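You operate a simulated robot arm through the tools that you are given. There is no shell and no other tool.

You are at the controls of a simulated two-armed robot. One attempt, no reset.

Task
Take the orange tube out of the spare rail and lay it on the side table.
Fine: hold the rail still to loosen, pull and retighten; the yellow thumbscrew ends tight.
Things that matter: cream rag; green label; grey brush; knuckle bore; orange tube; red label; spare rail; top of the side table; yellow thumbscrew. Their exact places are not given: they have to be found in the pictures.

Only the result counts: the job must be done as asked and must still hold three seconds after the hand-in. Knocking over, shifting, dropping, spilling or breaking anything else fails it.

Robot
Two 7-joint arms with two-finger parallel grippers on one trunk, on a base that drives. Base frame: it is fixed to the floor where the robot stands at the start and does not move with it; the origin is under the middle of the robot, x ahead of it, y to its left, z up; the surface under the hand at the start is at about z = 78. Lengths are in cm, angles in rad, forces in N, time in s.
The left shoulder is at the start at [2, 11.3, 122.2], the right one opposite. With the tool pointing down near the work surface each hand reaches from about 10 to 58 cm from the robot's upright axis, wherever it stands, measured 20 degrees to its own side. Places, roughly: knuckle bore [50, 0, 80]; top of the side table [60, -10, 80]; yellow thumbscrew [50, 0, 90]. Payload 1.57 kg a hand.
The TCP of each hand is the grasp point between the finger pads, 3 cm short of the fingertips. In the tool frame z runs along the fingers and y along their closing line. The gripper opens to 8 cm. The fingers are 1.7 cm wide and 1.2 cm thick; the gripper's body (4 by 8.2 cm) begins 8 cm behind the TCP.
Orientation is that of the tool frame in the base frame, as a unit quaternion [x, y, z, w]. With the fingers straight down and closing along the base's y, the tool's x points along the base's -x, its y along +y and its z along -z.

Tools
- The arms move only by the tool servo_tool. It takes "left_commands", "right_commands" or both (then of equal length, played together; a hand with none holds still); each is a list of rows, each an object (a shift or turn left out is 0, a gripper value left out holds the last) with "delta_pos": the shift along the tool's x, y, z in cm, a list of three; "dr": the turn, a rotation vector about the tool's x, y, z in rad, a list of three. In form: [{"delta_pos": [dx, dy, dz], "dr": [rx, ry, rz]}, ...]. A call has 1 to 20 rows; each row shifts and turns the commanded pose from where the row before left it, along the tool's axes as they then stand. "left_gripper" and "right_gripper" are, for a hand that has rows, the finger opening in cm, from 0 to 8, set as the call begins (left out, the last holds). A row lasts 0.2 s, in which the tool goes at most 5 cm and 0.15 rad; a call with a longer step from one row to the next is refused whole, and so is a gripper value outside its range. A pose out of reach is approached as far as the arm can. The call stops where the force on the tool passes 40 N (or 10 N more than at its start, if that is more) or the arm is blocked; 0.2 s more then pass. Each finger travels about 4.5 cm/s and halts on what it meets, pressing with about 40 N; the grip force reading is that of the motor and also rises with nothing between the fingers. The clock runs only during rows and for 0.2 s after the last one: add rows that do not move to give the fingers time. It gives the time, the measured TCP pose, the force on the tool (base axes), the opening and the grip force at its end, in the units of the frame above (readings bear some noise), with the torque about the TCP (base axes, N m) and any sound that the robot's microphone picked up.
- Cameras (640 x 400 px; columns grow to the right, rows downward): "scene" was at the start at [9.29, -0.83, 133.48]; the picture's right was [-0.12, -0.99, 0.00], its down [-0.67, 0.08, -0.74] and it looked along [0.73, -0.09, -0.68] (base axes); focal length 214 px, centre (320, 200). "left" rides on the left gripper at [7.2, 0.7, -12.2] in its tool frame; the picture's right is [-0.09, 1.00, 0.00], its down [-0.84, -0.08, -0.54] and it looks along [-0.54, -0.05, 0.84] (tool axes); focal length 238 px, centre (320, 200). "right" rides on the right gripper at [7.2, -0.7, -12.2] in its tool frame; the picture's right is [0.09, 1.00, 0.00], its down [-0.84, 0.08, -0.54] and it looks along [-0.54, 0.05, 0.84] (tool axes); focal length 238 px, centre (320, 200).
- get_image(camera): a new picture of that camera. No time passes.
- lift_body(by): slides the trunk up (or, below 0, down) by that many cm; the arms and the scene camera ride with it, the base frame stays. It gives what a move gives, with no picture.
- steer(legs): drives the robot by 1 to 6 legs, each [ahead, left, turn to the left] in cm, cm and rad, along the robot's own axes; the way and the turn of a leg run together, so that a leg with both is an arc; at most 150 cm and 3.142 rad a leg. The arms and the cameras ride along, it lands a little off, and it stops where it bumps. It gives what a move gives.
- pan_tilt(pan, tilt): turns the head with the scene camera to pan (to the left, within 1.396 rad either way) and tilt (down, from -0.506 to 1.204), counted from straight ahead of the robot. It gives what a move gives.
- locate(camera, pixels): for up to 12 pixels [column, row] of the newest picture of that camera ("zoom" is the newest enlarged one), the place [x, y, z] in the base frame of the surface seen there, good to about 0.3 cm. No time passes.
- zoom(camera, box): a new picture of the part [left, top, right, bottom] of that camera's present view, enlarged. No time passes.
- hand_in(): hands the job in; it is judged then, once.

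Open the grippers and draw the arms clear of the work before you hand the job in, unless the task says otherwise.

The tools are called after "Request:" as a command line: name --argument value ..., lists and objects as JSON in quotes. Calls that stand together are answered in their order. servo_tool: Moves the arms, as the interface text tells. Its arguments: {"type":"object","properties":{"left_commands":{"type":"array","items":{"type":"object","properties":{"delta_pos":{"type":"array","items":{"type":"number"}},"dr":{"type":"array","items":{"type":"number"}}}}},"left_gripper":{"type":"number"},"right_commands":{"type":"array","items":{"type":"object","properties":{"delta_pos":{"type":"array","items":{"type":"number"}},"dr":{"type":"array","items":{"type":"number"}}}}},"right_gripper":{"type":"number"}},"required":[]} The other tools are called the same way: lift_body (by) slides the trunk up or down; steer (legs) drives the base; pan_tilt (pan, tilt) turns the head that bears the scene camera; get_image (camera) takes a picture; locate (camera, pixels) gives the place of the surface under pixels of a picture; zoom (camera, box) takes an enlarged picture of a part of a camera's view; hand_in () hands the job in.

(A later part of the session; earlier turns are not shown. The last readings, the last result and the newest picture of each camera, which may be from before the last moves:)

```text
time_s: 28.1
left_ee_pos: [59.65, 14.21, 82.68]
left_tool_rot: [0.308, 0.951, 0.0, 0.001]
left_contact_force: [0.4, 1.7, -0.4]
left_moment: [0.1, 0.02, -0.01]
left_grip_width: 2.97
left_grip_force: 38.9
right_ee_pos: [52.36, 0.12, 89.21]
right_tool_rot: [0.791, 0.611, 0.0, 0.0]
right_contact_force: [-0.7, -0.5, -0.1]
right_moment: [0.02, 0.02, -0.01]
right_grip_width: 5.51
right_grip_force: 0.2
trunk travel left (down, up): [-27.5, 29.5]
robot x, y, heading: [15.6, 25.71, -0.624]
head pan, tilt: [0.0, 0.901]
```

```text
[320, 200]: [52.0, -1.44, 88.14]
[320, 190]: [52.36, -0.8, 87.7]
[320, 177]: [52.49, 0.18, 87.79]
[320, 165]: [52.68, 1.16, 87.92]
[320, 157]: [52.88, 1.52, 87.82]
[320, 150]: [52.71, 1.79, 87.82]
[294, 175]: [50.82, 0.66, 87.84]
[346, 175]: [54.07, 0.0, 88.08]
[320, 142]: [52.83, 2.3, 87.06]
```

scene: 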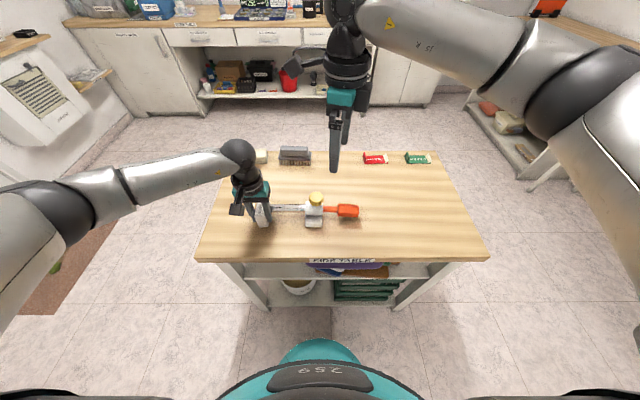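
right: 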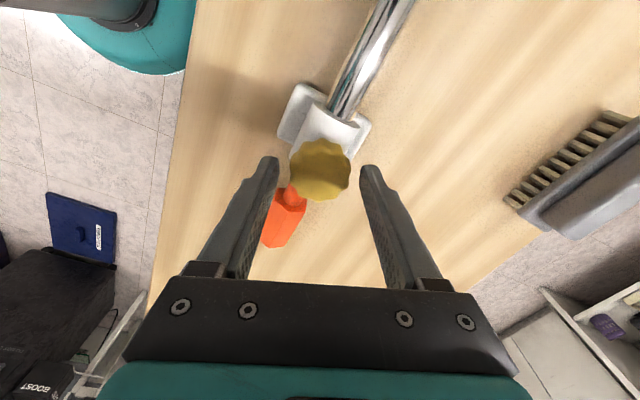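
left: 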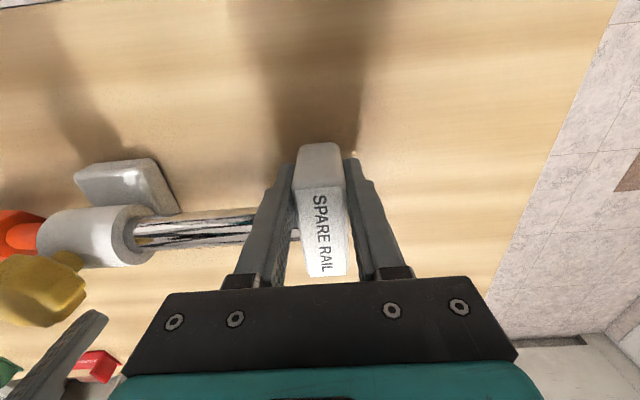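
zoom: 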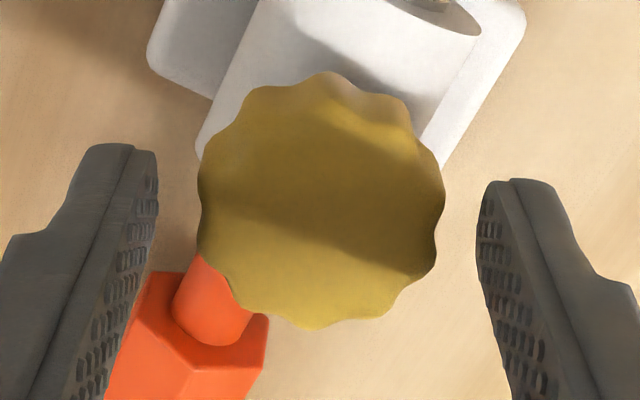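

Relative to the TCP the head is offset about 0.2 cm along tool +x. I'll correct that, go 0.3 cm lower and close on the screw head.

Request:
servo_tool --right_commands '[{"delta_pos": [0.22, 0.04, 0.3]}, {"delta_pos": [0, 0, 0]}, {"delta_pos": [0, 0, 0]}, {"delta_pos": [0, 0, 0]}, {"delta_pos": [0, 0, 0]}]' --right_gripper 0

Request:
zoom --camera "right" --box '[260, 120, 380, 220]'

Request:
get_image --camera "left"

```text
time_s: 29.3
left_ee_pos: [59.78, 14.22, 82.71]
left_tool_rot: [0.308, 0.951, -0.001, 0.0]
left_contact_force: [2.6, 1.4, -0.3]
left_moment: [0.05, -0.04, 0.32]
left_grip_width: 2.95
left_grip_force: 38.7
right_ee_pos: [52.46, 0.36, 89.0]
right_tool_rot: [0.792, 0.61, 0.0, 0.001]
right_contact_force: [-2.9, -3.0, 10.4]
right_moment: [0.02, 0.48, 0.04]
right_grip_width: 3.96
right_grip_force: 39.9
trunk travel left (down, up): [-27.5, 29.5]
robot x, y, heading: [15.24, 25.85, -0.627]
head pan, tilt: [0.0, 0.901]
```

```text
4.00 times, centred on (320, 170) of right
```

zoom: 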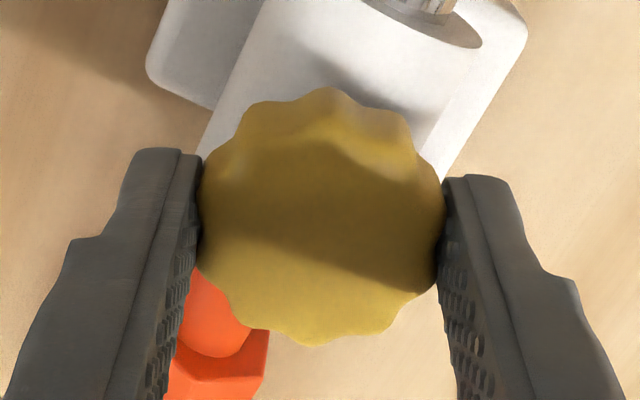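

```text
taken
```

left: 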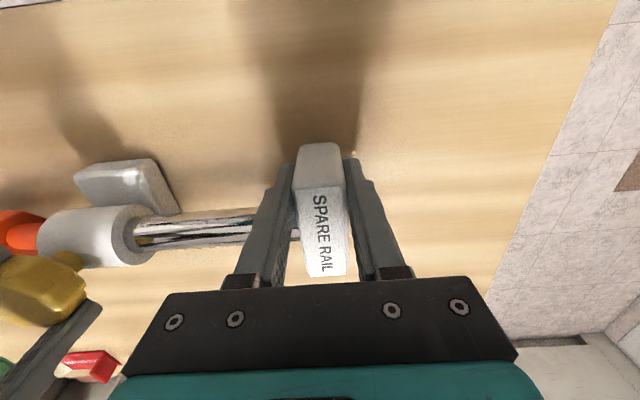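

The head is gripped at 3.96 cm with 40 N, and a 10 N upward reaction shows I'm pressing down slightly. I'll ease up 0.1 cm and turn counter-clockwise 0.3 rad, watching the torque and the rail.

Request:
servo_tool --right_commands '[{"delta_pos": [0, 0, -0.1]}, {"dr": [0, 0, -0.1]}, {"dr": [0, 0, -0.1]}, {"dr": [0, 0, -0.1]}]'

Request:
zoom --camera "right" --box '[260, 120, 380, 220]'

Request:
get_image --camera "left"

```text
time_s: 30.3
left_ee_pos: [59.61, 14.13, 82.67]
left_tool_rot: [0.308, 0.951, 0.0, -0.001]
left_contact_force: [0.6, 6.4, 0.6]
left_moment: [-0.46, -0.34, -0.38]
left_grip_width: 2.96
left_grip_force: 39.3
right_ee_pos: [52.4, 0.42, 88.95]
right_tool_rot: [0.691, 0.723, -0.001, 0.002]
right_contact_force: [1.0, -7.0, -0.1]
right_moment: [-0.14, 0.2, -0.01]
right_grip_width: 3.96
right_grip_force: 40.3
trunk travel left (down, up): [-27.5, 29.5]
robot x, y, heading: [15.99, 25.94, -0.625]
head pan, tilt: [0.0, 0.901]
```

```text
4.00 times, centred on (320, 170) of right
```

zoom: 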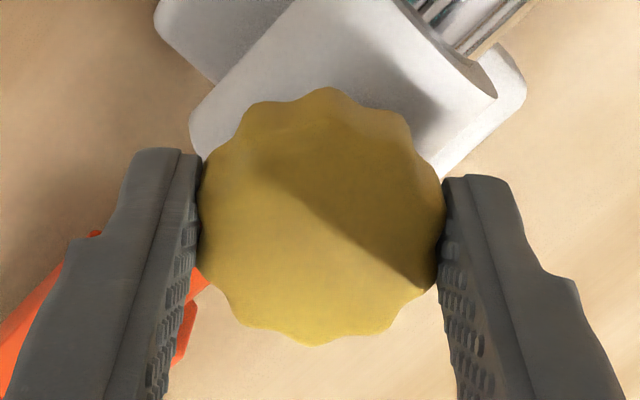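

```text
taken
```

left: 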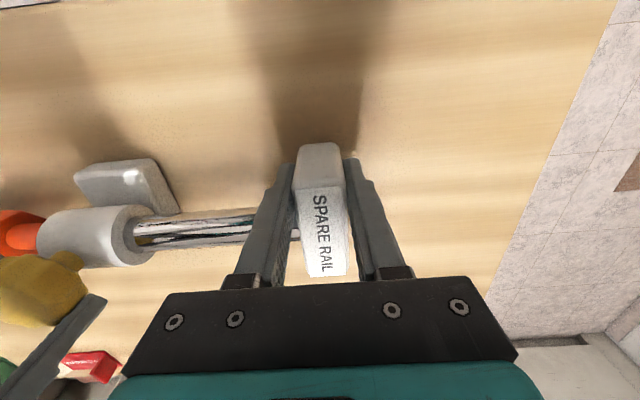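

The head turns with the hand (same lobes between the pads), torque is low and the rail is still. I'll continue counter-clockwise by another 0.9 rad.

Request:
servo_tool --right_commands '[{"dr": [0, 0, -0.15]}, {"dr": [0, 0, -0.15]}, {"dr": [0, 0, -0.15]}, {"dr": [0, 0, -0.15]}, {"dr": [0, 0, -0.15]}, {"dr": [0, 0, -0.15]}]'

Request:
zoom --camera "right" --box '[260, 120, 380, 220]'

Request:
zoom --camera "scene" --box '[220, 140, 380, 240]'

```text
time_s: 31.7
left_ee_pos: [59.65, 14.18, 82.75]
left_tool_rot: [0.307, 0.952, 0.001, -0.001]
left_contact_force: [3.0, 9.7, 0.9]
left_moment: [-0.09, 0.25, -0.09]
left_grip_width: 2.95
left_grip_force: 39.5
right_ee_pos: [52.24, 0.3, 89.01]
right_tool_rot: [0.307, 0.952, -0.001, 0.0]
right_contact_force: [-3.8, -11.8, 4.7]
right_moment: [-0.05, -0.22, -0.05]
right_grip_width: 3.97
right_grip_force: 40.3
trunk travel left (down, up): [-27.5, 29.5]
robot x, y, heading: [15.29, 25.62, -0.628]
head pan, tilt: [0.0, 0.901]
```

```text
4.00 times, centred on (320, 170) of right
```

zoom: 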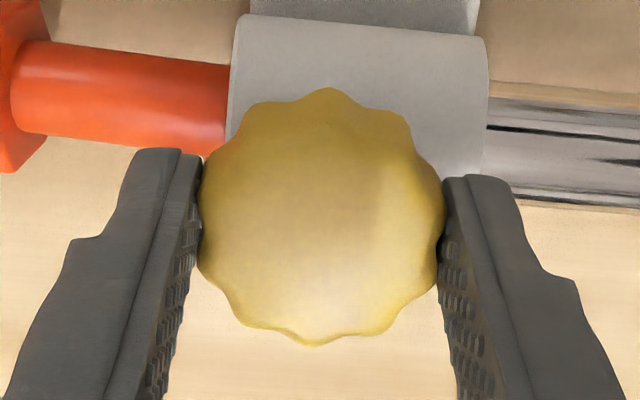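

```text
4.00 times, centred on (300, 190) of scene
```

zoom: 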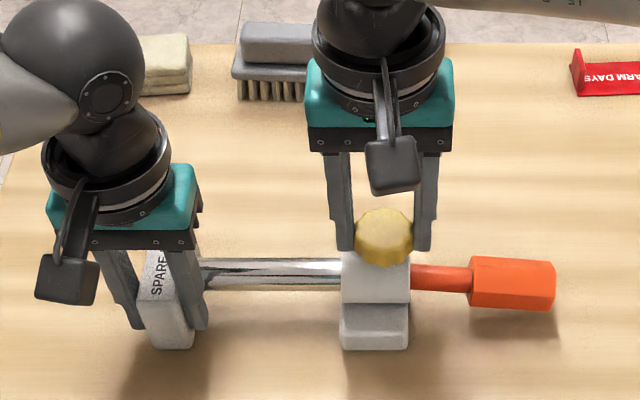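

The screw has turned 1.2 rad, and a side force of about 12 N has built up because the commanded axis is slightly off. I'll shift the right hand 0.12 cm along tool -y to relieve it and continue turning.

Request:
servo_tool --right_commands '[{"delta_pos": [0, -0.12, 0]}, {"dr": [0, 0, -0.15]}, {"dr": [0, 0, -0.15]}, {"dr": [0, 0, -0.15]}]'

```text
time_s: 32.7
left_ee_pos: [59.65, 14.33, 82.72]
left_tool_rot: [0.308, 0.951, -0.001, 0.0]
left_contact_force: [3.5, 10.4, 0.8]
left_moment: [-0.07, -0.03, -0.13]
left_grip_width: 3.01
left_grip_force: 39.8
right_ee_pos: [52.22, 0.34, 89.08]
right_tool_rot: [0.087, 0.996, 0.001, 0.001]
right_contact_force: [-3.0, -9.7, 4.6]
right_moment: [0.21, 0.11, -0.02]
right_grip_width: 3.96
right_grip_force: 39.6
trunk travel left (down, up): [-27.5, 29.5]
robot x, y, heading: [15.34, 25.76, -0.63]
head pan, tilt: [0.0, 0.901]
```

Forces stay around 10 N, so I'll finish this stroke with another 0.45 rad and then look.

Request:
servo_tool --right_commands '[{"dr": [0, 0, -0.15]}, {"dr": [0, 0, -0.15]}, {"dr": [0, 0, -0.15]}]'

Request:
zoom --camera "right" --box '[240, 100, 400, 220]'

Request:
zoom --camera "scene" --box '[220, 140, 380, 240]'

Request:
get_image --camera "left"

```text
time_s: 33.5
left_ee_pos: [59.74, 14.15, 82.63]
left_tool_rot: [0.308, 0.951, 0.0, -0.001]
left_contact_force: [1.9, 9.3, -0.3]
left_moment: [-0.11, -0.13, -0.36]
left_grip_width: 2.96
left_grip_force: 38.3
right_ee_pos: [52.31, 0.43, 89.03]
right_tool_rot: [-0.137, 0.991, -0.001, 0.0]
right_contact_force: [-2.2, -7.4, 0.6]
right_moment: [0.23, -0.04, -0.02]
right_grip_width: 3.96
right_grip_force: 40.5
trunk travel left (down, up): [-27.5, 29.5]
robot x, y, heading: [15.43, 25.74, -0.624]
head pan, tilt: [0.0, 0.901]
```

```text
3.33 times, centred on (320, 160) of right
```

zoom: 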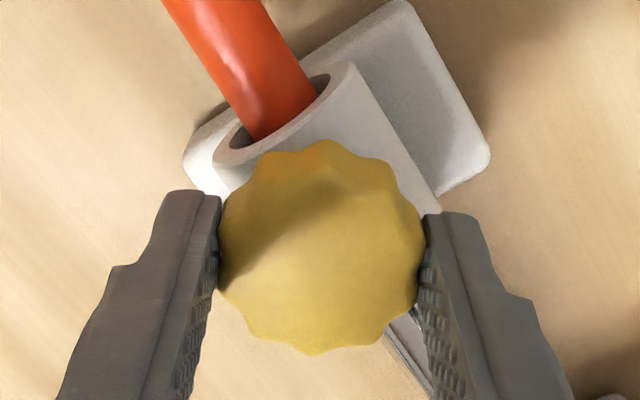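

```text
4.00 times, centred on (300, 190) of scene
```

zoom: 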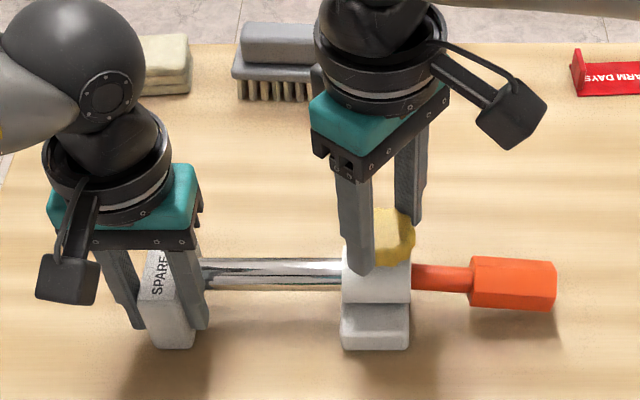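

```text
taken
```

left: 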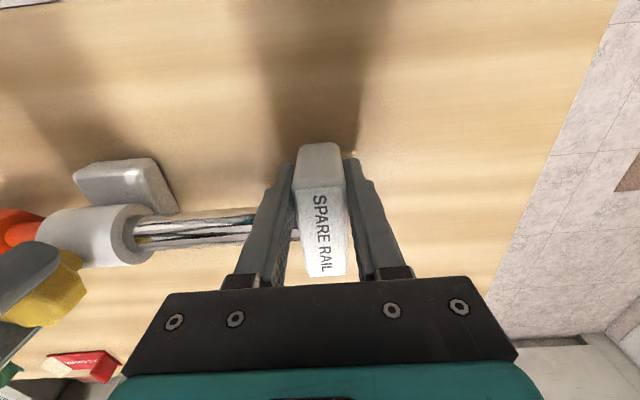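

The screw is now about 2.1 rad looser and the bore is clearly wider than the tube. I'll release the screw, rise, move over the handle along the rail and turn the right hand so that it closes across the tube.

Request:
servo_tool --right_commands '[{"delta_pos": [0, 0, 0]}, {"delta_pos": [0, 0, 0]}, {"delta_pos": [0, 0, -3]}, {"delta_pos": [0, 0, -4]}, {"delta_pos": [3.7, -2.95, 0]}, {"delta_pos": [3.7, -2.95, 0]}, {"dr": [0, 0, 0.15]}, {"dr": [0, 0, 0.15]}, {"dr": [0, 0, 0.15]}, {"dr": [0, 0, 0.15]}, {"dr": [0, 0, 0.15]}, {"dr": [0, 0, 0.15]}, {"dr": [0, 0, 0.15]}, {"dr": [0, 0, 0.15]}, {"dr": [0, 0, 0.15]}, {"dr": [0, 0, 0.15]}, {"dr": [0, 0, 0.15]}, {"dr": [0, 0, 0.15]}]' --right_gripper 6

Request:
servo_tool --right_commands '[{"dr": [0, 0, 0.15]}, {"dr": [0, 0, 0.15]}, {"dr": [0, 0, 0.15]}, {"dr": [0, 0, 0.15]}, {"dr": [0, 0, 0.07]}, {"dr": [0, 0, 0]}]'

Request:
get_image --camera "right"

Request:
zoom --camera "scene" --box '[220, 140, 400, 240]'

```text
time_s: 37.3
left_ee_pos: [59.57, 14.07, 82.63]
left_tool_rot: [0.308, 0.951, 0.0, -0.001]
left_contact_force: [-0.4, 0.7, -0.7]
left_moment: [0.12, 0.06, -0.12]
left_grip_width: 2.96
left_grip_force: 39.2
right_ee_pos: [46.62, -7.4, 95.96]
right_tool_rot: [0.692, 0.722, -0.001, 0.0]
right_contact_force: [-0.1, 0.6, 0.1]
right_moment: [-0.01, 0.0, 0.01]
right_grip_width: 6.0
right_grip_force: 0.0
trunk travel left (down, up): [-27.5, 29.5]
robot x, y, heading: [15.39, 25.75, -0.627]
head pan, tilt: [0.0, 0.901]
```

```text
time_s: 38.7
left_ee_pos: [59.6, 14.17, 82.7]
left_tool_rot: [0.308, 0.951, 0.0, 0.0]
left_contact_force: [-1.7, -0.4, -0.2]
left_moment: [0.03, 0.0, -0.04]
left_grip_width: 2.97
left_grip_force: 40.1
right_ee_pos: [46.64, -7.37, 95.87]
right_tool_rot: [0.891, 0.454, 0.0, 0.001]
right_contact_force: [0.5, -0.3, -0.8]
right_moment: [0.01, 0.0, 0.01]
right_grip_width: 6.03
right_grip_force: 0.1
trunk travel left (down, up): [-27.5, 29.5]
robot x, y, heading: [15.69, 25.46, -0.626]
head pan, tilt: [0.0, 0.901]
```

```text
taken
```

right: 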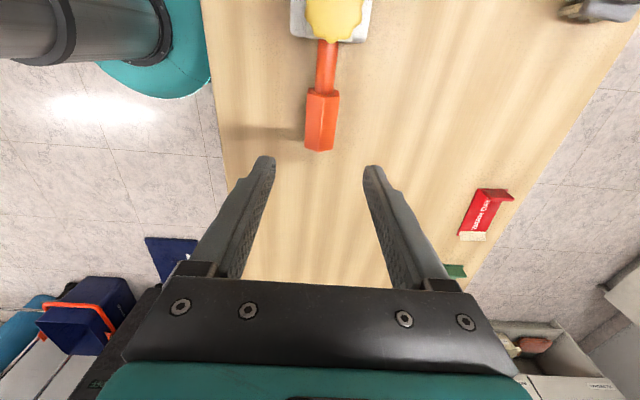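

```text
3.56 times, centred on (310, 190) of scene
```

zoom: 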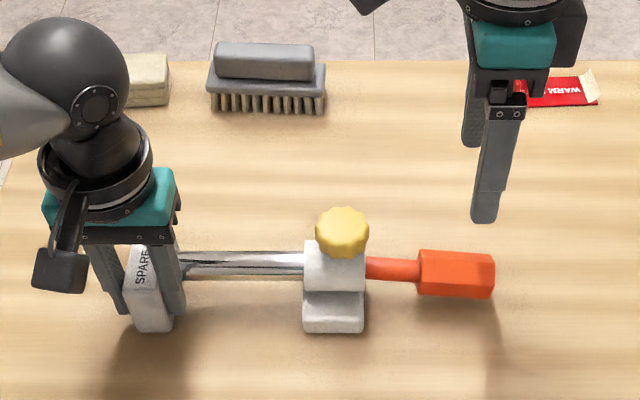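

The hand is now over the handle, which shows in the right view at (306–340, 88–150). I'll locate the handle and check the screw-top height.

Request:
locate --camera "zoom" --pixels '[[342, 225], [425, 262], [455, 262], [488, 265], [455, 288], [395, 268], [330, 270]]'

Request:
zoom --camera "right" --box '[260, 20, 380, 170]'

Request:
locate --camera "right" --pixels '[[309, 110], [322, 110], [336, 110], [322, 95], [320, 147], [307, 130], [335, 130], [321, 130], [327, 65], [318, 65], [335, 65], [335, 15]]'

```text
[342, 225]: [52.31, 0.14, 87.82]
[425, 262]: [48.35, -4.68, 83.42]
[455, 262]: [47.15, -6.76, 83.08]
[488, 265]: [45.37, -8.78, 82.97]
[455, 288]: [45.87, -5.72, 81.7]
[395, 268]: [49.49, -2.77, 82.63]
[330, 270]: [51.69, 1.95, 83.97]
```

```text
2.67 times, centred on (320, 95) of right
```

zoom: 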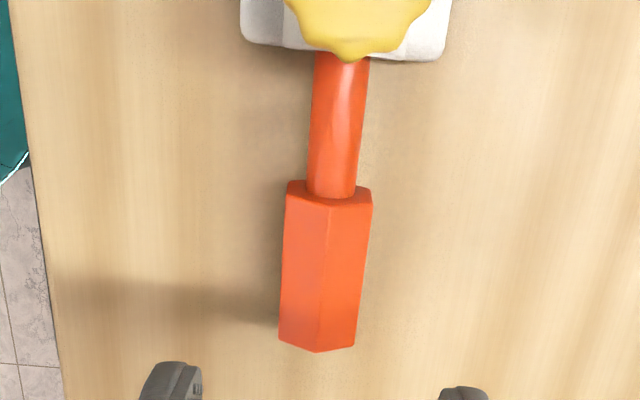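

```text
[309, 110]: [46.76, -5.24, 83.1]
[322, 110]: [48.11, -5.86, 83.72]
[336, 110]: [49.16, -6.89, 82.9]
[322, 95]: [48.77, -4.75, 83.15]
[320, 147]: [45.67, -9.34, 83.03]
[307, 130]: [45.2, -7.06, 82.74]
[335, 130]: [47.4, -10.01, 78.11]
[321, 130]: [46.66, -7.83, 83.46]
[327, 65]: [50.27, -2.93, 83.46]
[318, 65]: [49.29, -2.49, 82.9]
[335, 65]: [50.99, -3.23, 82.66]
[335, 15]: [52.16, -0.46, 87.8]
```

The handle is hexagonal with a ridge on top at h≈42.4 and vertical flats about 2.8 cm apart, its axis at z≈82. I'll shift 0.3 cm in tool y and descend around it with the fingers open.

Request:
servo_tool --right_commands '[{"delta_pos": [0.1, 0.3, 0]}, {"delta_pos": [0, 0, 4]}, {"delta_pos": [0, 0, 4]}, {"delta_pos": [0, 0, 3]}, {"delta_pos": [0, 0, 2]}, {"delta_pos": [0, 0, 0]}]'

Request:
get_image --camera "right"

Request:
zoom --camera "scene" --box '[260, 150, 400, 240]'

```text
time_s: 40.1
left_ee_pos: [59.64, 14.22, 82.66]
left_tool_rot: [0.308, 0.951, 0.0, 0.0]
left_contact_force: [-0.9, 1.1, -0.9]
left_moment: [0.05, -0.04, -0.08]
left_grip_width: 2.98
left_grip_force: 39.2
right_ee_pos: [47.11, -7.49, 82.77]
right_tool_rot: [0.89, 0.456, 0.001, 0.001]
right_contact_force: [0.0, 0.1, 0.5]
right_moment: [0.01, -0.02, 0.01]
right_grip_width: 6.0
right_grip_force: 0.1
trunk travel left (down, up): [-27.5, 29.5]
robot x, y, heading: [15.53, 25.96, -0.623]
head pan, tilt: [0.0, 0.901]
```

```text
taken
```

right: 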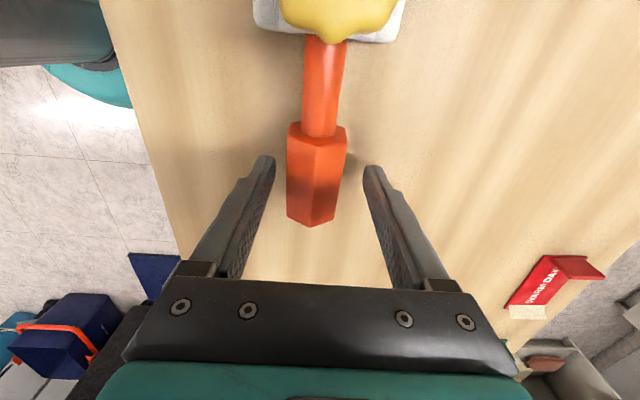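

```text
4.44 times, centred on (330, 195) of scene
```

zoom: 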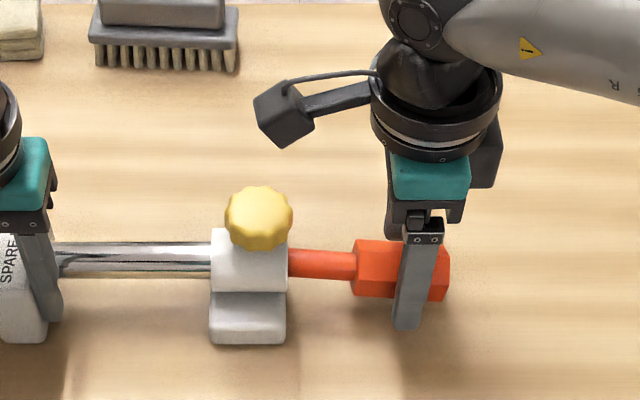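

The handle is centred between the fingers. I'll go down 0.5 cm more and close on the flats.

Request:
servo_tool --right_commands '[{"delta_pos": [0, 0, 0.5]}, {"delta_pos": [0, 0, 0]}]'

Request:
servo_tool --right_commands '[{"delta_pos": [0, 0, 0]}, {"delta_pos": [0, 0, 0]}, {"delta_pos": [0, 0, 0]}, {"delta_pos": [0, 0, 0]}]' --right_gripper 0

Request:
get_image --camera "right"

```text
time_s: 40.7
left_ee_pos: [59.74, 14.24, 82.54]
left_tool_rot: [0.308, 0.951, 0.001, 0.0]
left_contact_force: [-1.1, 0.4, 0.4]
left_moment: [0.03, -0.02, -0.06]
left_grip_width: 2.95
left_grip_force: 38.6
right_ee_pos: [47.29, -7.46, 82.37]
right_tool_rot: [0.891, 0.455, 0.0, 0.001]
right_contact_force: [0.5, -0.1, 0.2]
right_moment: [-0.02, -0.01, -0.02]
right_grip_width: 5.98
right_grip_force: 0.1
trunk travel left (down, up): [-27.5, 29.5]
robot x, y, heading: [15.66, 25.93, -0.628]
head pan, tilt: [0.0, 0.901]
```

```text
time_s: 41.7
left_ee_pos: [59.67, 14.07, 82.74]
left_tool_rot: [0.308, 0.951, 0.0, 0.001]
left_contact_force: [0.0, 0.8, 0.0]
left_moment: [0.15, 0.03, 0.08]
left_grip_width: 2.96
left_grip_force: 38.8
right_ee_pos: [47.08, -7.53, 82.33]
right_tool_rot: [0.89, 0.456, 0.001, 0.001]
right_contact_force: [-0.4, 0.3, 0.4]
right_moment: [-0.06, 0.03, 0.08]
right_grip_width: 3.24
right_grip_force: 35.2
trunk travel left (down, up): [-27.5, 29.5]
robot x, y, heading: [15.45, 25.55, -0.623]
head pan, tilt: [0.0, 0.901]
```

```text
taken
```

right: 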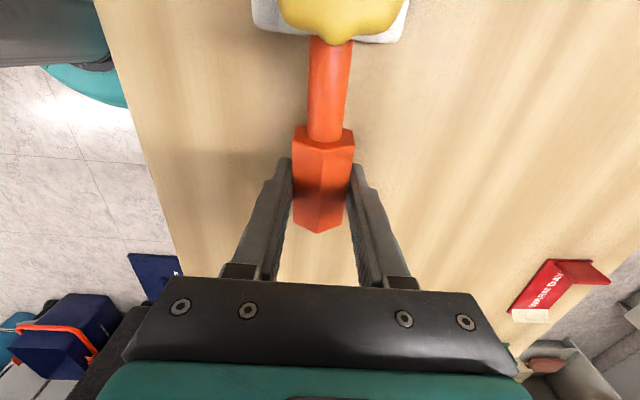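

The handle is gripped at 3.24 cm with almost no side force. I'll test the pull: 0.6 cm along -l (tool -x), watching the force.

Request:
servo_tool --right_commands '[{"delta_pos": [-0.2, 0, 0]}, {"delta_pos": [-0.2, 0, 0]}, {"delta_pos": [-0.2, 0, 0]}, {"delta_pos": [0, 0, 0]}]'

Request:
get_image --camera "right"

Request:
get_image --camera "left"

```text
time_s: 42.7
left_ee_pos: [59.68, 14.29, 82.65]
left_tool_rot: [0.308, 0.951, 0.001, 0.001]
left_contact_force: [0.6, 0.3, 1.6]
left_moment: [-0.4, 0.29, -0.01]
left_grip_width: 2.97
left_grip_force: 39.2
right_ee_pos: [46.67, -8.04, 82.48]
right_tool_rot: [0.891, 0.454, -0.001, 0.002]
right_contact_force: [-0.3, -1.7, -2.5]
right_moment: [-0.23, 0.18, -0.01]
right_grip_width: 3.24
right_grip_force: 40.1
trunk travel left (down, up): [-27.5, 29.5]
robot x, y, heading: [15.53, 25.93, -0.628]
head pan, tilt: [0.0, 0.901]
```

```text
taken
```

right: 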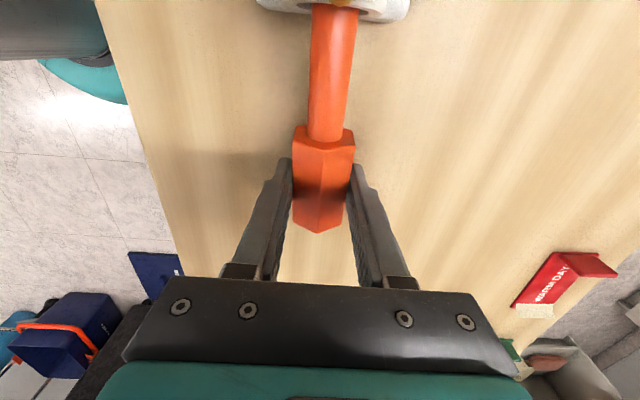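

```text
taken
```

left: 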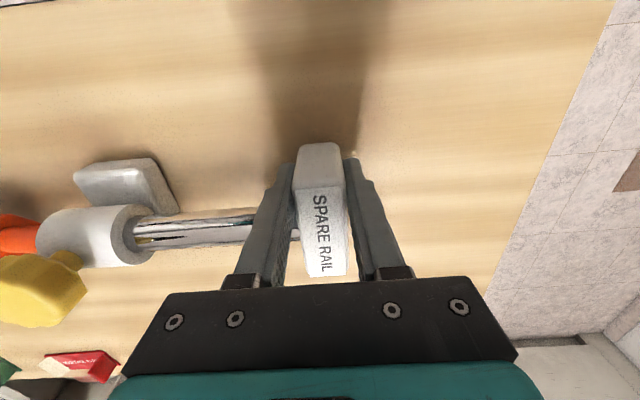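

The tube slides out freely, with under 2 N along the pull, and the rail stays put. I'll continue pulling straight along the axis in steps.

Request:
servo_tool --right_commands '[{"delta_pos": [-0.7, 0, 0]}, {"delta_pos": [-0.7, 0, 0]}, {"delta_pos": [-0.7, 0, 0]}, {"delta_pos": [-0.7, 0, 0]}, {"delta_pos": [0, 0, 0]}]'

Request:
get_image --camera "right"

Request:
zoom --camera "scene" --box '[260, 150, 420, 240]'

```text
time_s: 43.9
left_ee_pos: [59.52, 14.13, 82.72]
left_tool_rot: [0.308, 0.951, -0.001, 0.0]
left_contact_force: [0.4, -0.7, -0.1]
left_moment: [0.08, -0.12, -0.03]
left_grip_width: 2.98
left_grip_force: 39.1
right_ee_pos: [45.09, -10.3, 82.59]
right_tool_rot: [0.89, 0.455, 0.001, 0.001]
right_contact_force: [-0.5, -0.6, -0.1]
right_moment: [0.01, 0.01, -0.01]
right_grip_width: 3.2
right_grip_force: 39.8
trunk travel left (down, up): [-27.5, 29.5]
robot x, y, heading: [15.56, 25.84, -0.632]
head pan, tilt: [0.0, 0.901]
```

```text
taken
```

right: 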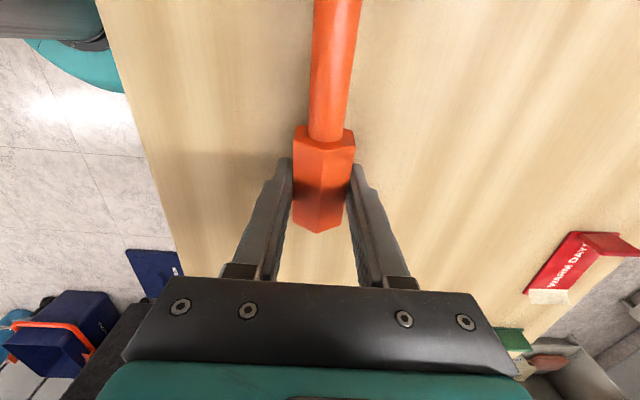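

```text
4.00 times, centred on (340, 195) of scene
```

zoom: 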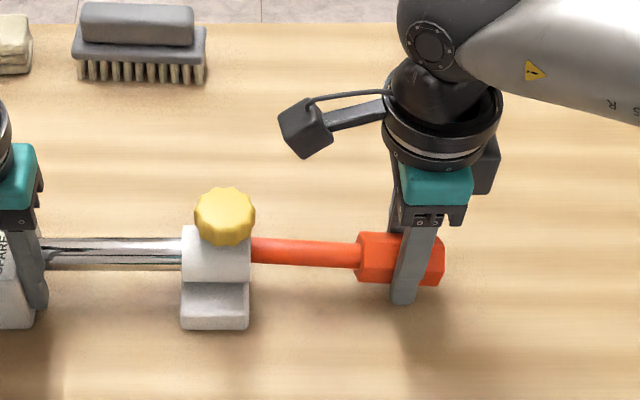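

Still sliding with no force. I'll pull another 4 cm.

Request:
servo_tool --right_commands '[{"delta_pos": [-0.8, 0, 0]}, {"delta_pos": [-0.8, 0, 0]}, {"delta_pos": [-0.8, 0, 0]}, {"delta_pos": [-0.8, 0, 0]}, {"delta_pos": [-0.8, 0, 0]}, {"delta_pos": [0, 0, 0]}]'

Request:
zoom --camera "scene" --box '[260, 150, 420, 240]'

Request:
get_image --camera "left"

```text
time_s: 45.3
left_ee_pos: [59.65, 14.11, 82.64]
left_tool_rot: [0.309, 0.951, 0.0, 0.0]
left_contact_force: [-0.2, -0.6, 0.8]
left_moment: [-0.01, -0.1, 0.07]
left_grip_width: 2.95
left_grip_force: 39.3
right_ee_pos: [42.84, -13.42, 82.44]
right_tool_rot: [0.891, 0.455, 0.0, 0.001]
right_contact_force: [-0.3, 0.2, 0.6]
right_moment: [0.03, 0.01, 0.03]
right_grip_width: 3.2
right_grip_force: 40.2
trunk travel left (down, up): [-27.5, 29.5]
robot x, y, heading: [15.17, 25.63, -0.62]
head pan, tilt: [0.0, 0.901]
```

```text
4.00 times, centred on (340, 195) of scene
```

zoom: 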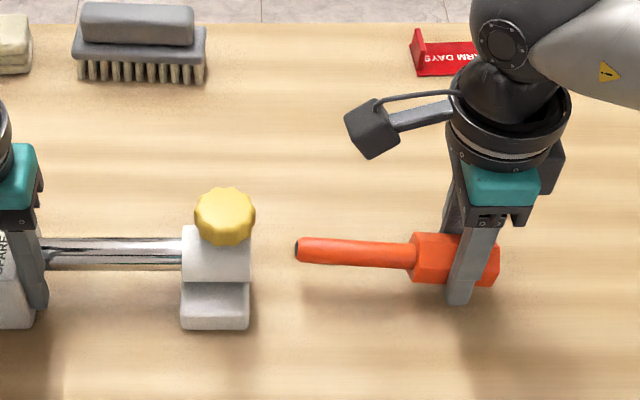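

```text
taken
```

left: 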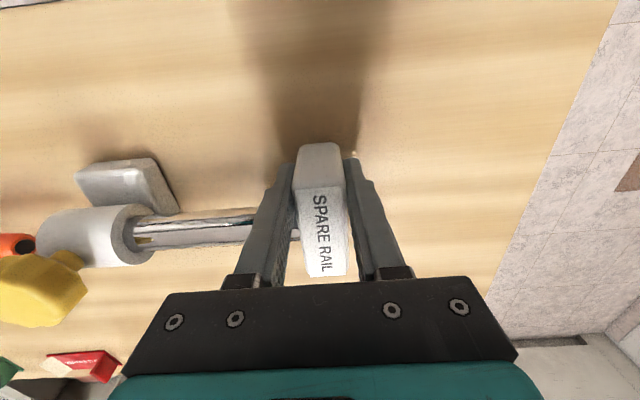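

The tube is completely out, with its tip at zoom px (297,250) clear of the knuckle. I'll move it 5 cm further along -l over the empty table top and lower it 0.9 cm.

Request:
servo_tool --right_commands '[{"delta_pos": [-1.5, 0, 0]}, {"delta_pos": [-1.5, 0, 0]}, {"delta_pos": [-1.5, 0, 0]}, {"delta_pos": [-0.5, 0, 0]}, {"delta_pos": [0, 0, 0.5]}, {"delta_pos": [0, 0, 0.4]}, {"delta_pos": [0, 0, 0]}]'

Request:
get_image --camera "scene"

Request:
zoom --camera "scene" --box '[320, 180, 420, 240]'

Request:
get_image --camera "right"

```text
time_s: 46.9
left_ee_pos: [59.64, 14.2, 82.69]
left_tool_rot: [0.308, 0.951, 0.0, 0.0]
left_contact_force: [-0.6, 1.3, 0.6]
left_moment: [0.0, -0.05, -0.05]
left_grip_width: 2.98
left_grip_force: 39.2
right_ee_pos: [39.75, -17.55, 81.62]
right_tool_rot: [0.89, 0.455, 0.0, 0.001]
right_contact_force: [-0.2, -0.1, -0.6]
right_moment: [-0.01, -0.01, 0.0]
right_grip_width: 3.2
right_grip_force: 39.5
trunk travel left (down, up): [-27.5, 29.5]
robot x, y, heading: [15.21, 25.86, -0.627]
head pan, tilt: [0.0, 0.901]
```

```text
taken
```

scene: 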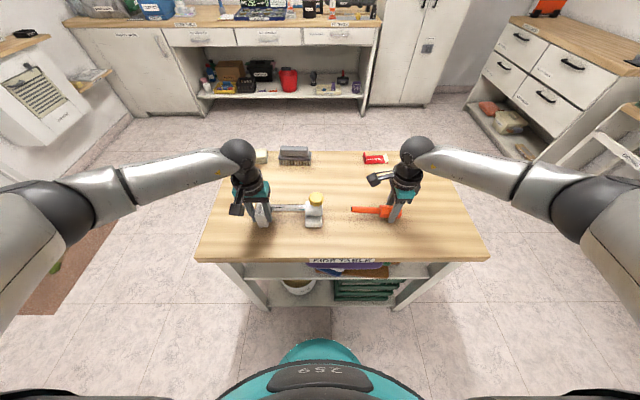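

```text
6.40 times, centred on (370, 210) of scene
```

zoom: 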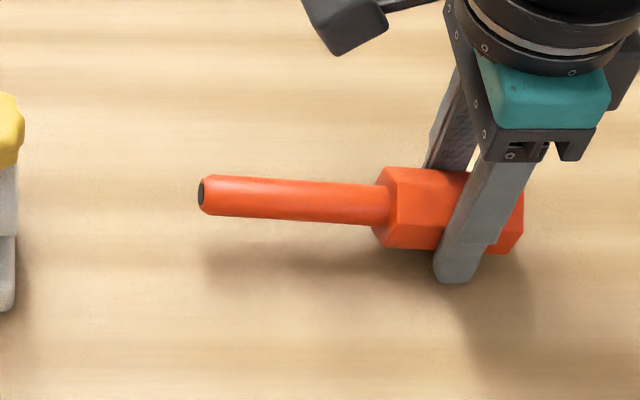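

```text
taken
```

right: 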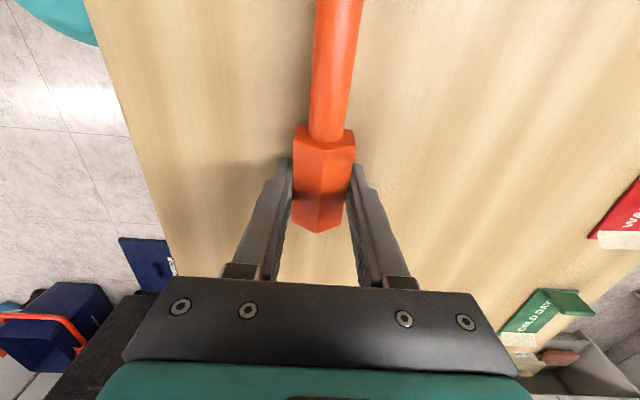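

The tips should be about 0.6 cm above the table now. I'll lower in small steps and watch for first contact.

Request:
servo_tool --right_commands '[{"delta_pos": [0, 0, 0.15]}, {"delta_pos": [0, 0, 0.15]}, {"delta_pos": [0, 0, 0]}]'

Request:
servo_tool --right_commands '[{"delta_pos": [0, 0, 0.1]}, {"delta_pos": [0, 0, 0]}]'

Request:
zoom --camera "scene" --box '[320, 180, 420, 240]'

```text
time_s: 47.7
left_ee_pos: [59.6, 14.17, 82.63]
left_tool_rot: [0.308, 0.952, 0.0, 0.0]
left_contact_force: [-1.5, 0.3, -0.2]
left_moment: [0.05, 0.02, -0.07]
left_grip_width: 2.98
left_grip_force: 39.1
right_ee_pos: [39.69, -17.49, 81.28]
right_tool_rot: [0.89, 0.456, 0.0, 0.0]
right_contact_force: [0.0, -0.1, -0.6]
right_moment: [-0.01, 0.01, 0.01]
right_grip_width: 3.23
right_grip_force: 40.3
trunk travel left (down, up): [-27.5, 29.5]
robot x, y, heading: [15.97, 25.81, -0.625]
head pan, tilt: [0.0, 0.901]
```

```text
time_s: 48.3
left_ee_pos: [59.58, 14.1, 82.71]
left_tool_rot: [0.308, 0.951, -0.001, 0.0]
left_contact_force: [-1.0, 1.2, 0.5]
left_moment: [0.1, 0.04, -0.06]
left_grip_width: 2.96
left_grip_force: 38.9
right_ee_pos: [39.89, -17.47, 81.15]
right_tool_rot: [0.891, 0.455, 0.0, 0.001]
right_contact_force: [-0.7, 0.9, 0.7]
right_moment: [-0.05, 0.04, 0.0]
right_grip_width: 3.21
right_grip_force: 40.1
trunk travel left (down, up): [-27.5, 29.5]
robot x, y, heading: [15.22, 25.9, -0.63]
head pan, tilt: [0.0, 0.901]
```

```text
6.40 times, centred on (370, 210) of scene
```

zoom: 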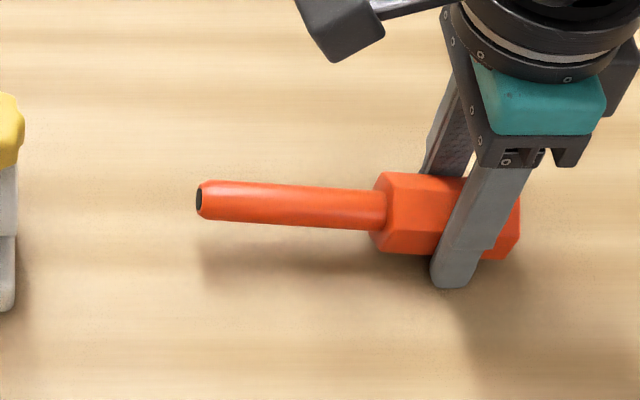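

No contact yet, with TCP at 81.15 and the tips nominally at 78.15. I'll go another 0.1 cm at a time.

Request:
servo_tool --right_commands '[{"delta_pos": [0, 0, 0.1]}, {"delta_pos": [0, 0, 0]}]'

Request:
servo_tool --right_commands '[{"delta_pos": [0, 0, 0.07]}, {"delta_pos": [0, 0, 0]}]'

```text
time_s: 48.9
left_ee_pos: [59.57, 14.32, 82.77]
left_tool_rot: [0.308, 0.951, 0.0, 0.001]
left_contact_force: [-0.1, -0.8, 0.4]
left_moment: [0.2, -0.08, 0.03]
left_grip_width: 2.96
left_grip_force: 39.6
right_ee_pos: [39.88, -17.56, 81.19]
right_tool_rot: [0.89, 0.456, 0.001, 0.002]
right_contact_force: [-2.5, 1.7, 8.8]
right_moment: [-0.16, 0.23, -0.06]
right_grip_width: 3.21
right_grip_force: 39.5
trunk travel left (down, up): [-27.5, 29.5]
robot x, y, heading: [15.33, 25.88, -0.624]
head pan, tilt: [0.0, 0.901]
```

```text
time_s: 49.5
left_ee_pos: [59.65, 14.24, 82.64]
left_tool_rot: [0.308, 0.951, 0.0, 0.0]
left_contact_force: [0.5, 0.5, -0.6]
left_moment: [0.27, -0.09, 0.01]
left_grip_width: 2.98
left_grip_force: 39.4
right_ee_pos: [39.95, -17.56, 81.22]
right_tool_rot: [0.89, 0.455, 0.001, 0.002]
right_contact_force: [0.2, 1.6, 18.1]
right_moment: [-0.32, 0.31, -0.05]
right_grip_width: 3.2
right_grip_force: 40.0
trunk travel left (down, up): [-27.5, 29.5]
robot x, y, heading: [15.18, 25.81, -0.629]
head pan, tilt: [0.0, 0.901]
```

Contact: 18 N with a moment placing it about 2.5 cm toward the butt end, so the handle itself is resting on the table. I'll ease up slightly and open the gripper gradually.

Request:
servo_tool --right_commands '[{"delta_pos": [0, 0, -0.08]}, {"delta_pos": [0, 0, 0]}, {"delta_pos": [0, 0, 0]}]' --right_gripper 3.6

Request:
zoom --camera "scene" --box '[320, 180, 420, 240]'

Request:
get_image --camera "right"

```text
time_s: 50.3
left_ee_pos: [59.58, 14.18, 82.74]
left_tool_rot: [0.308, 0.951, 0.0, 0.0]
left_contact_force: [0.2, -0.5, -1.0]
left_moment: [0.09, 0.09, -0.03]
left_grip_width: 2.98
left_grip_force: 39.2
right_ee_pos: [39.66, -17.51, 80.85]
right_tool_rot: [0.89, 0.456, -0.001, 0.0]
right_contact_force: [0.1, 0.2, -0.2]
right_moment: [-0.01, 0.0, 0.0]
right_grip_width: 3.6
right_grip_force: 0.0
trunk travel left (down, up): [-27.5, 29.5]
robot x, y, heading: [15.44, 25.53, -0.626]
head pan, tilt: [0.0, 0.901]
```

```text
6.40 times, centred on (370, 210) of scene
```

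zoom: 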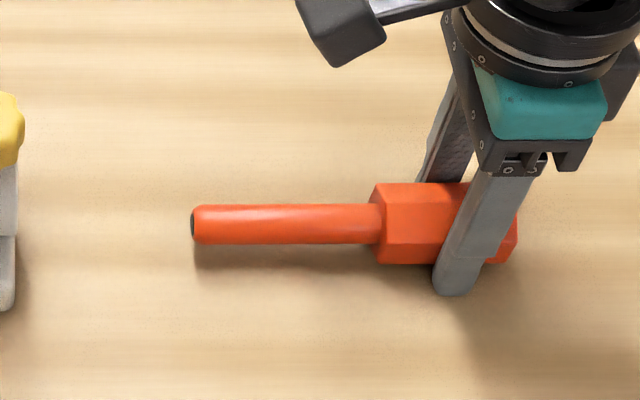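

```text
taken
```

right: 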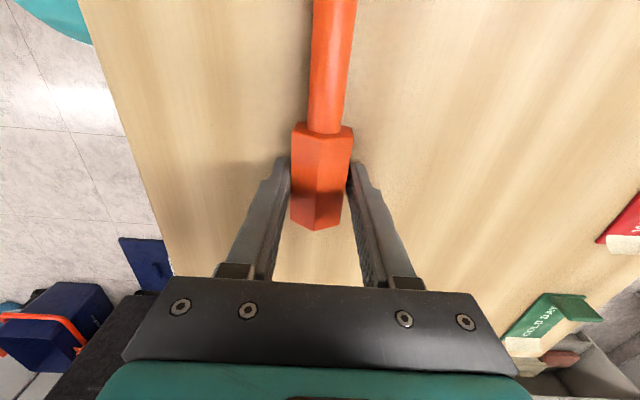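

The tube has settled onto the table between the slightly opened fingers. I'll raise 0.2 cm and open wider in steps.

Request:
servo_tool --right_commands '[{"delta_pos": [0, 0, -0.2]}, {"delta_pos": [0, 0, 0]}]' --right_gripper 4.2

Request:
servo_tool --right_commands '[{"delta_pos": [0, 0, 0]}, {"delta_pos": [0, 0, 0]}]' --right_gripper 5.0

Request:
servo_tool --right_commands '[{"delta_pos": [0, 0, 0]}, {"delta_pos": [0, 0, 0]}, {"delta_pos": [0, 0, 0]}]' --right_gripper 8.0

Request:
get_image --camera "right"

Request:
zoom --camera "scene" --box '[320, 180, 420, 240]'

```text
time_s: 50.9
left_ee_pos: [59.58, 14.22, 82.64]
left_tool_rot: [0.309, 0.951, 0.001, -0.001]
left_contact_force: [-1.3, 0.5, 0.7]
left_moment: [0.12, 0.1, -0.04]
left_grip_width: 2.94
left_grip_force: 39.6
right_ee_pos: [39.69, -17.43, 81.18]
right_tool_rot: [0.89, 0.456, 0.0, 0.0]
right_contact_force: [-0.4, 0.7, -0.1]
right_moment: [-0.03, -0.01, -0.01]
right_grip_width: 4.18
right_grip_force: 0.1
trunk travel left (down, up): [-27.5, 29.5]
robot x, y, heading: [15.57, 26.09, -0.626]
head pan, tilt: [0.0, 0.901]
```

```text
time_s: 51.5
left_ee_pos: [59.72, 14.21, 82.77]
left_tool_rot: [0.308, 0.951, -0.001, 0.0]
left_contact_force: [0.9, 0.7, 0.1]
left_moment: [0.03, 0.02, 0.02]
left_grip_width: 2.95
left_grip_force: 39.7
right_ee_pos: [39.75, -17.4, 81.3]
right_tool_rot: [0.89, 0.455, 0.0, 0.0]
right_contact_force: [-0.6, 0.2, -0.1]
right_moment: [-0.03, 0.01, -0.01]
right_grip_width: 5.04
right_grip_force: 0.5
trunk travel left (down, up): [-27.5, 29.5]
robot x, y, heading: [15.24, 25.99, -0.627]
head pan, tilt: [0.0, 0.901]
```

```text
time_s: 52.3
left_ee_pos: [59.55, 14.1, 82.53]
left_tool_rot: [0.308, 0.951, 0.001, 0.0]
left_contact_force: [0.5, 0.9, -0.3]
left_moment: [0.02, -0.07, -0.02]
left_grip_width: 2.98
left_grip_force: 38.9
right_ee_pos: [39.77, -17.5, 81.22]
right_tool_rot: [0.891, 0.455, 0.0, 0.001]
right_contact_force: [0.6, -0.4, 0.8]
right_moment: [0.01, 0.03, -0.01]
right_grip_width: 8.01
right_grip_force: 0.0
trunk travel left (down, up): [-27.5, 29.5]
robot x, y, heading: [15.18, 25.85, -0.625]
head pan, tilt: [0.0, 0.901]
```

```text
taken
```

right: 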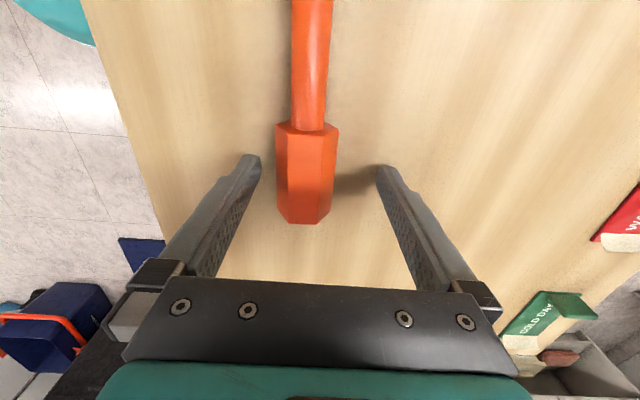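

```text
6.40 times, centred on (370, 210) of scene
```

zoom: 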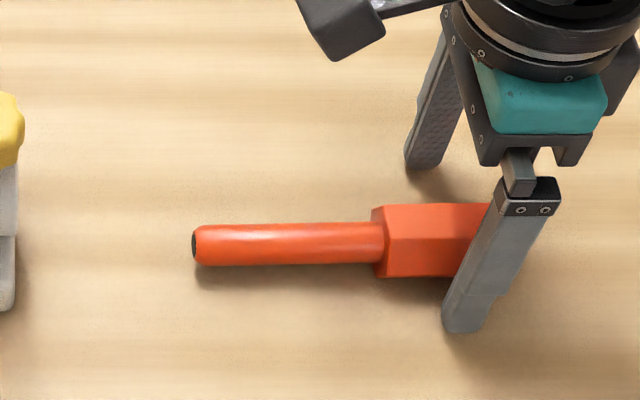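

The tube lies on a flat of its hex on the table, with the fingers clear of it. I'll rise straight up, then turn the right hand counter-clockwise back to the start angle for tightening.

Request:
servo_tool --right_commands '[{"delta_pos": [0, 0, -2]}, {"delta_pos": [0, 0, -4]}, {"delta_pos": [0, 0, -4.5]}, {"delta_pos": [0, 0, -4.5]}, {"dr": [0, 0, -0.15]}, {"dr": [0, 0, -0.15]}, {"dr": [0, 0, -0.15]}, {"dr": [0, 0, -0.15]}, {"dr": [0, 0, -0.15]}, {"dr": [0, 0, -0.15]}, {"dr": [0, 0, -0.15]}, {"dr": [0, 0, -0.15]}, {"dr": [0, 0, -0.15]}, {"dr": [0, 0, -0.15]}, {"dr": [0, 0, -0.15]}, {"dr": [0, 0, -0.15]}, {"dr": [0, 0, -0.15]}, {"dr": [0, 0, -0.15]}, {"dr": [0, 0, -0.15]}, {"dr": [0, 0, -0.15]}]'

Request:
get_image --camera "scene"

```text
time_s: 56.5
left_ee_pos: [59.59, 14.08, 82.68]
left_tool_rot: [0.308, 0.951, 0.0, 0.0]
left_contact_force: [0.3, 1.4, 0.2]
left_moment: [0.1, 0.03, -0.05]
left_grip_width: 2.99
left_grip_force: 39.4
right_ee_pos: [39.71, -17.5, 96.37]
right_tool_rot: [-0.002, 1.0, -0.002, 0.001]
right_contact_force: [0.3, 1.0, 0.2]
right_moment: [-0.04, -0.02, -0.01]
right_grip_width: 8.02
right_grip_force: 0.0
right hand out of reach, approached as far as the arm can: row 19, 20
trunk travel left (down, up): [-27.5, 29.5]
robot x, y, heading: [15.59, 25.64, -0.625]
head pan, tilt: [0.0, 0.901]
```

```text
taken
```

scene: 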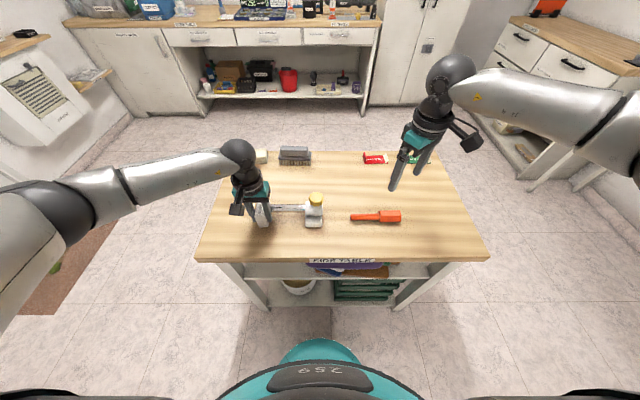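

At this position the turn stopped at base yaw ≈0. I'll move over the screw at this height, then turn the remaining 0.27 rad there.

Request:
servo_tool --right_commands '[{"delta_pos": [-2.52, 3.58, 0]}, {"delta_pos": [-2.52, 3.58, 0]}, {"delta_pos": [-2.52, 3.58, 0]}, {"delta_pos": [-2.52, 3.58, 0]}, {"delta_pos": [-2.51, 3.56, 0]}, {"dr": [0, 0, -0.135]}, {"dr": [0, 0, -0.135]}, {"delta_pos": [0, 0, 0]}]' --right_gripper 5.5

Request:
get_image --camera "right"

Request:
zoom --camera "scene" --box '[240, 140, 400, 240]'

```text
time_s: 58.3
left_ee_pos: [59.7, 14.25, 82.75]
left_tool_rot: [0.308, 0.951, -0.001, 0.0]
left_contact_force: [-0.2, 0.1, -0.1]
left_moment: [0.05, 0.04, -0.01]
left_grip_width: 2.97
left_grip_force: 39.4
right_ee_pos: [52.36, 0.49, 96.34]
right_tool_rot: [-0.137, 0.991, -0.001, 0.0]
right_contact_force: [0.3, -0.1, 0.5]
right_moment: [-0.01, 0.01, 0.02]
right_grip_width: 5.51
right_grip_force: 0.1
trunk travel left (down, up): [-27.5, 29.5]
robot x, y, heading: [15.57, 25.9, -0.625]
head pan, tilt: [0.0, 0.901]
```

```text
taken
```

right: 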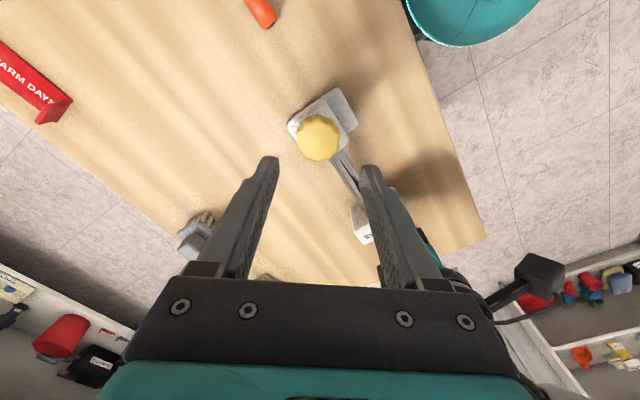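

```text
4.00 times, centred on (320, 190) of scene
```

zoom: 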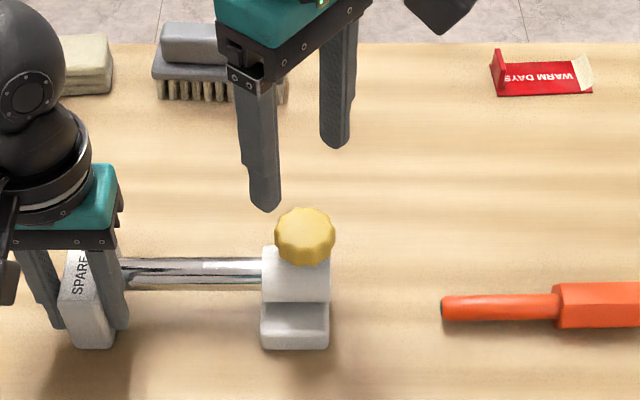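

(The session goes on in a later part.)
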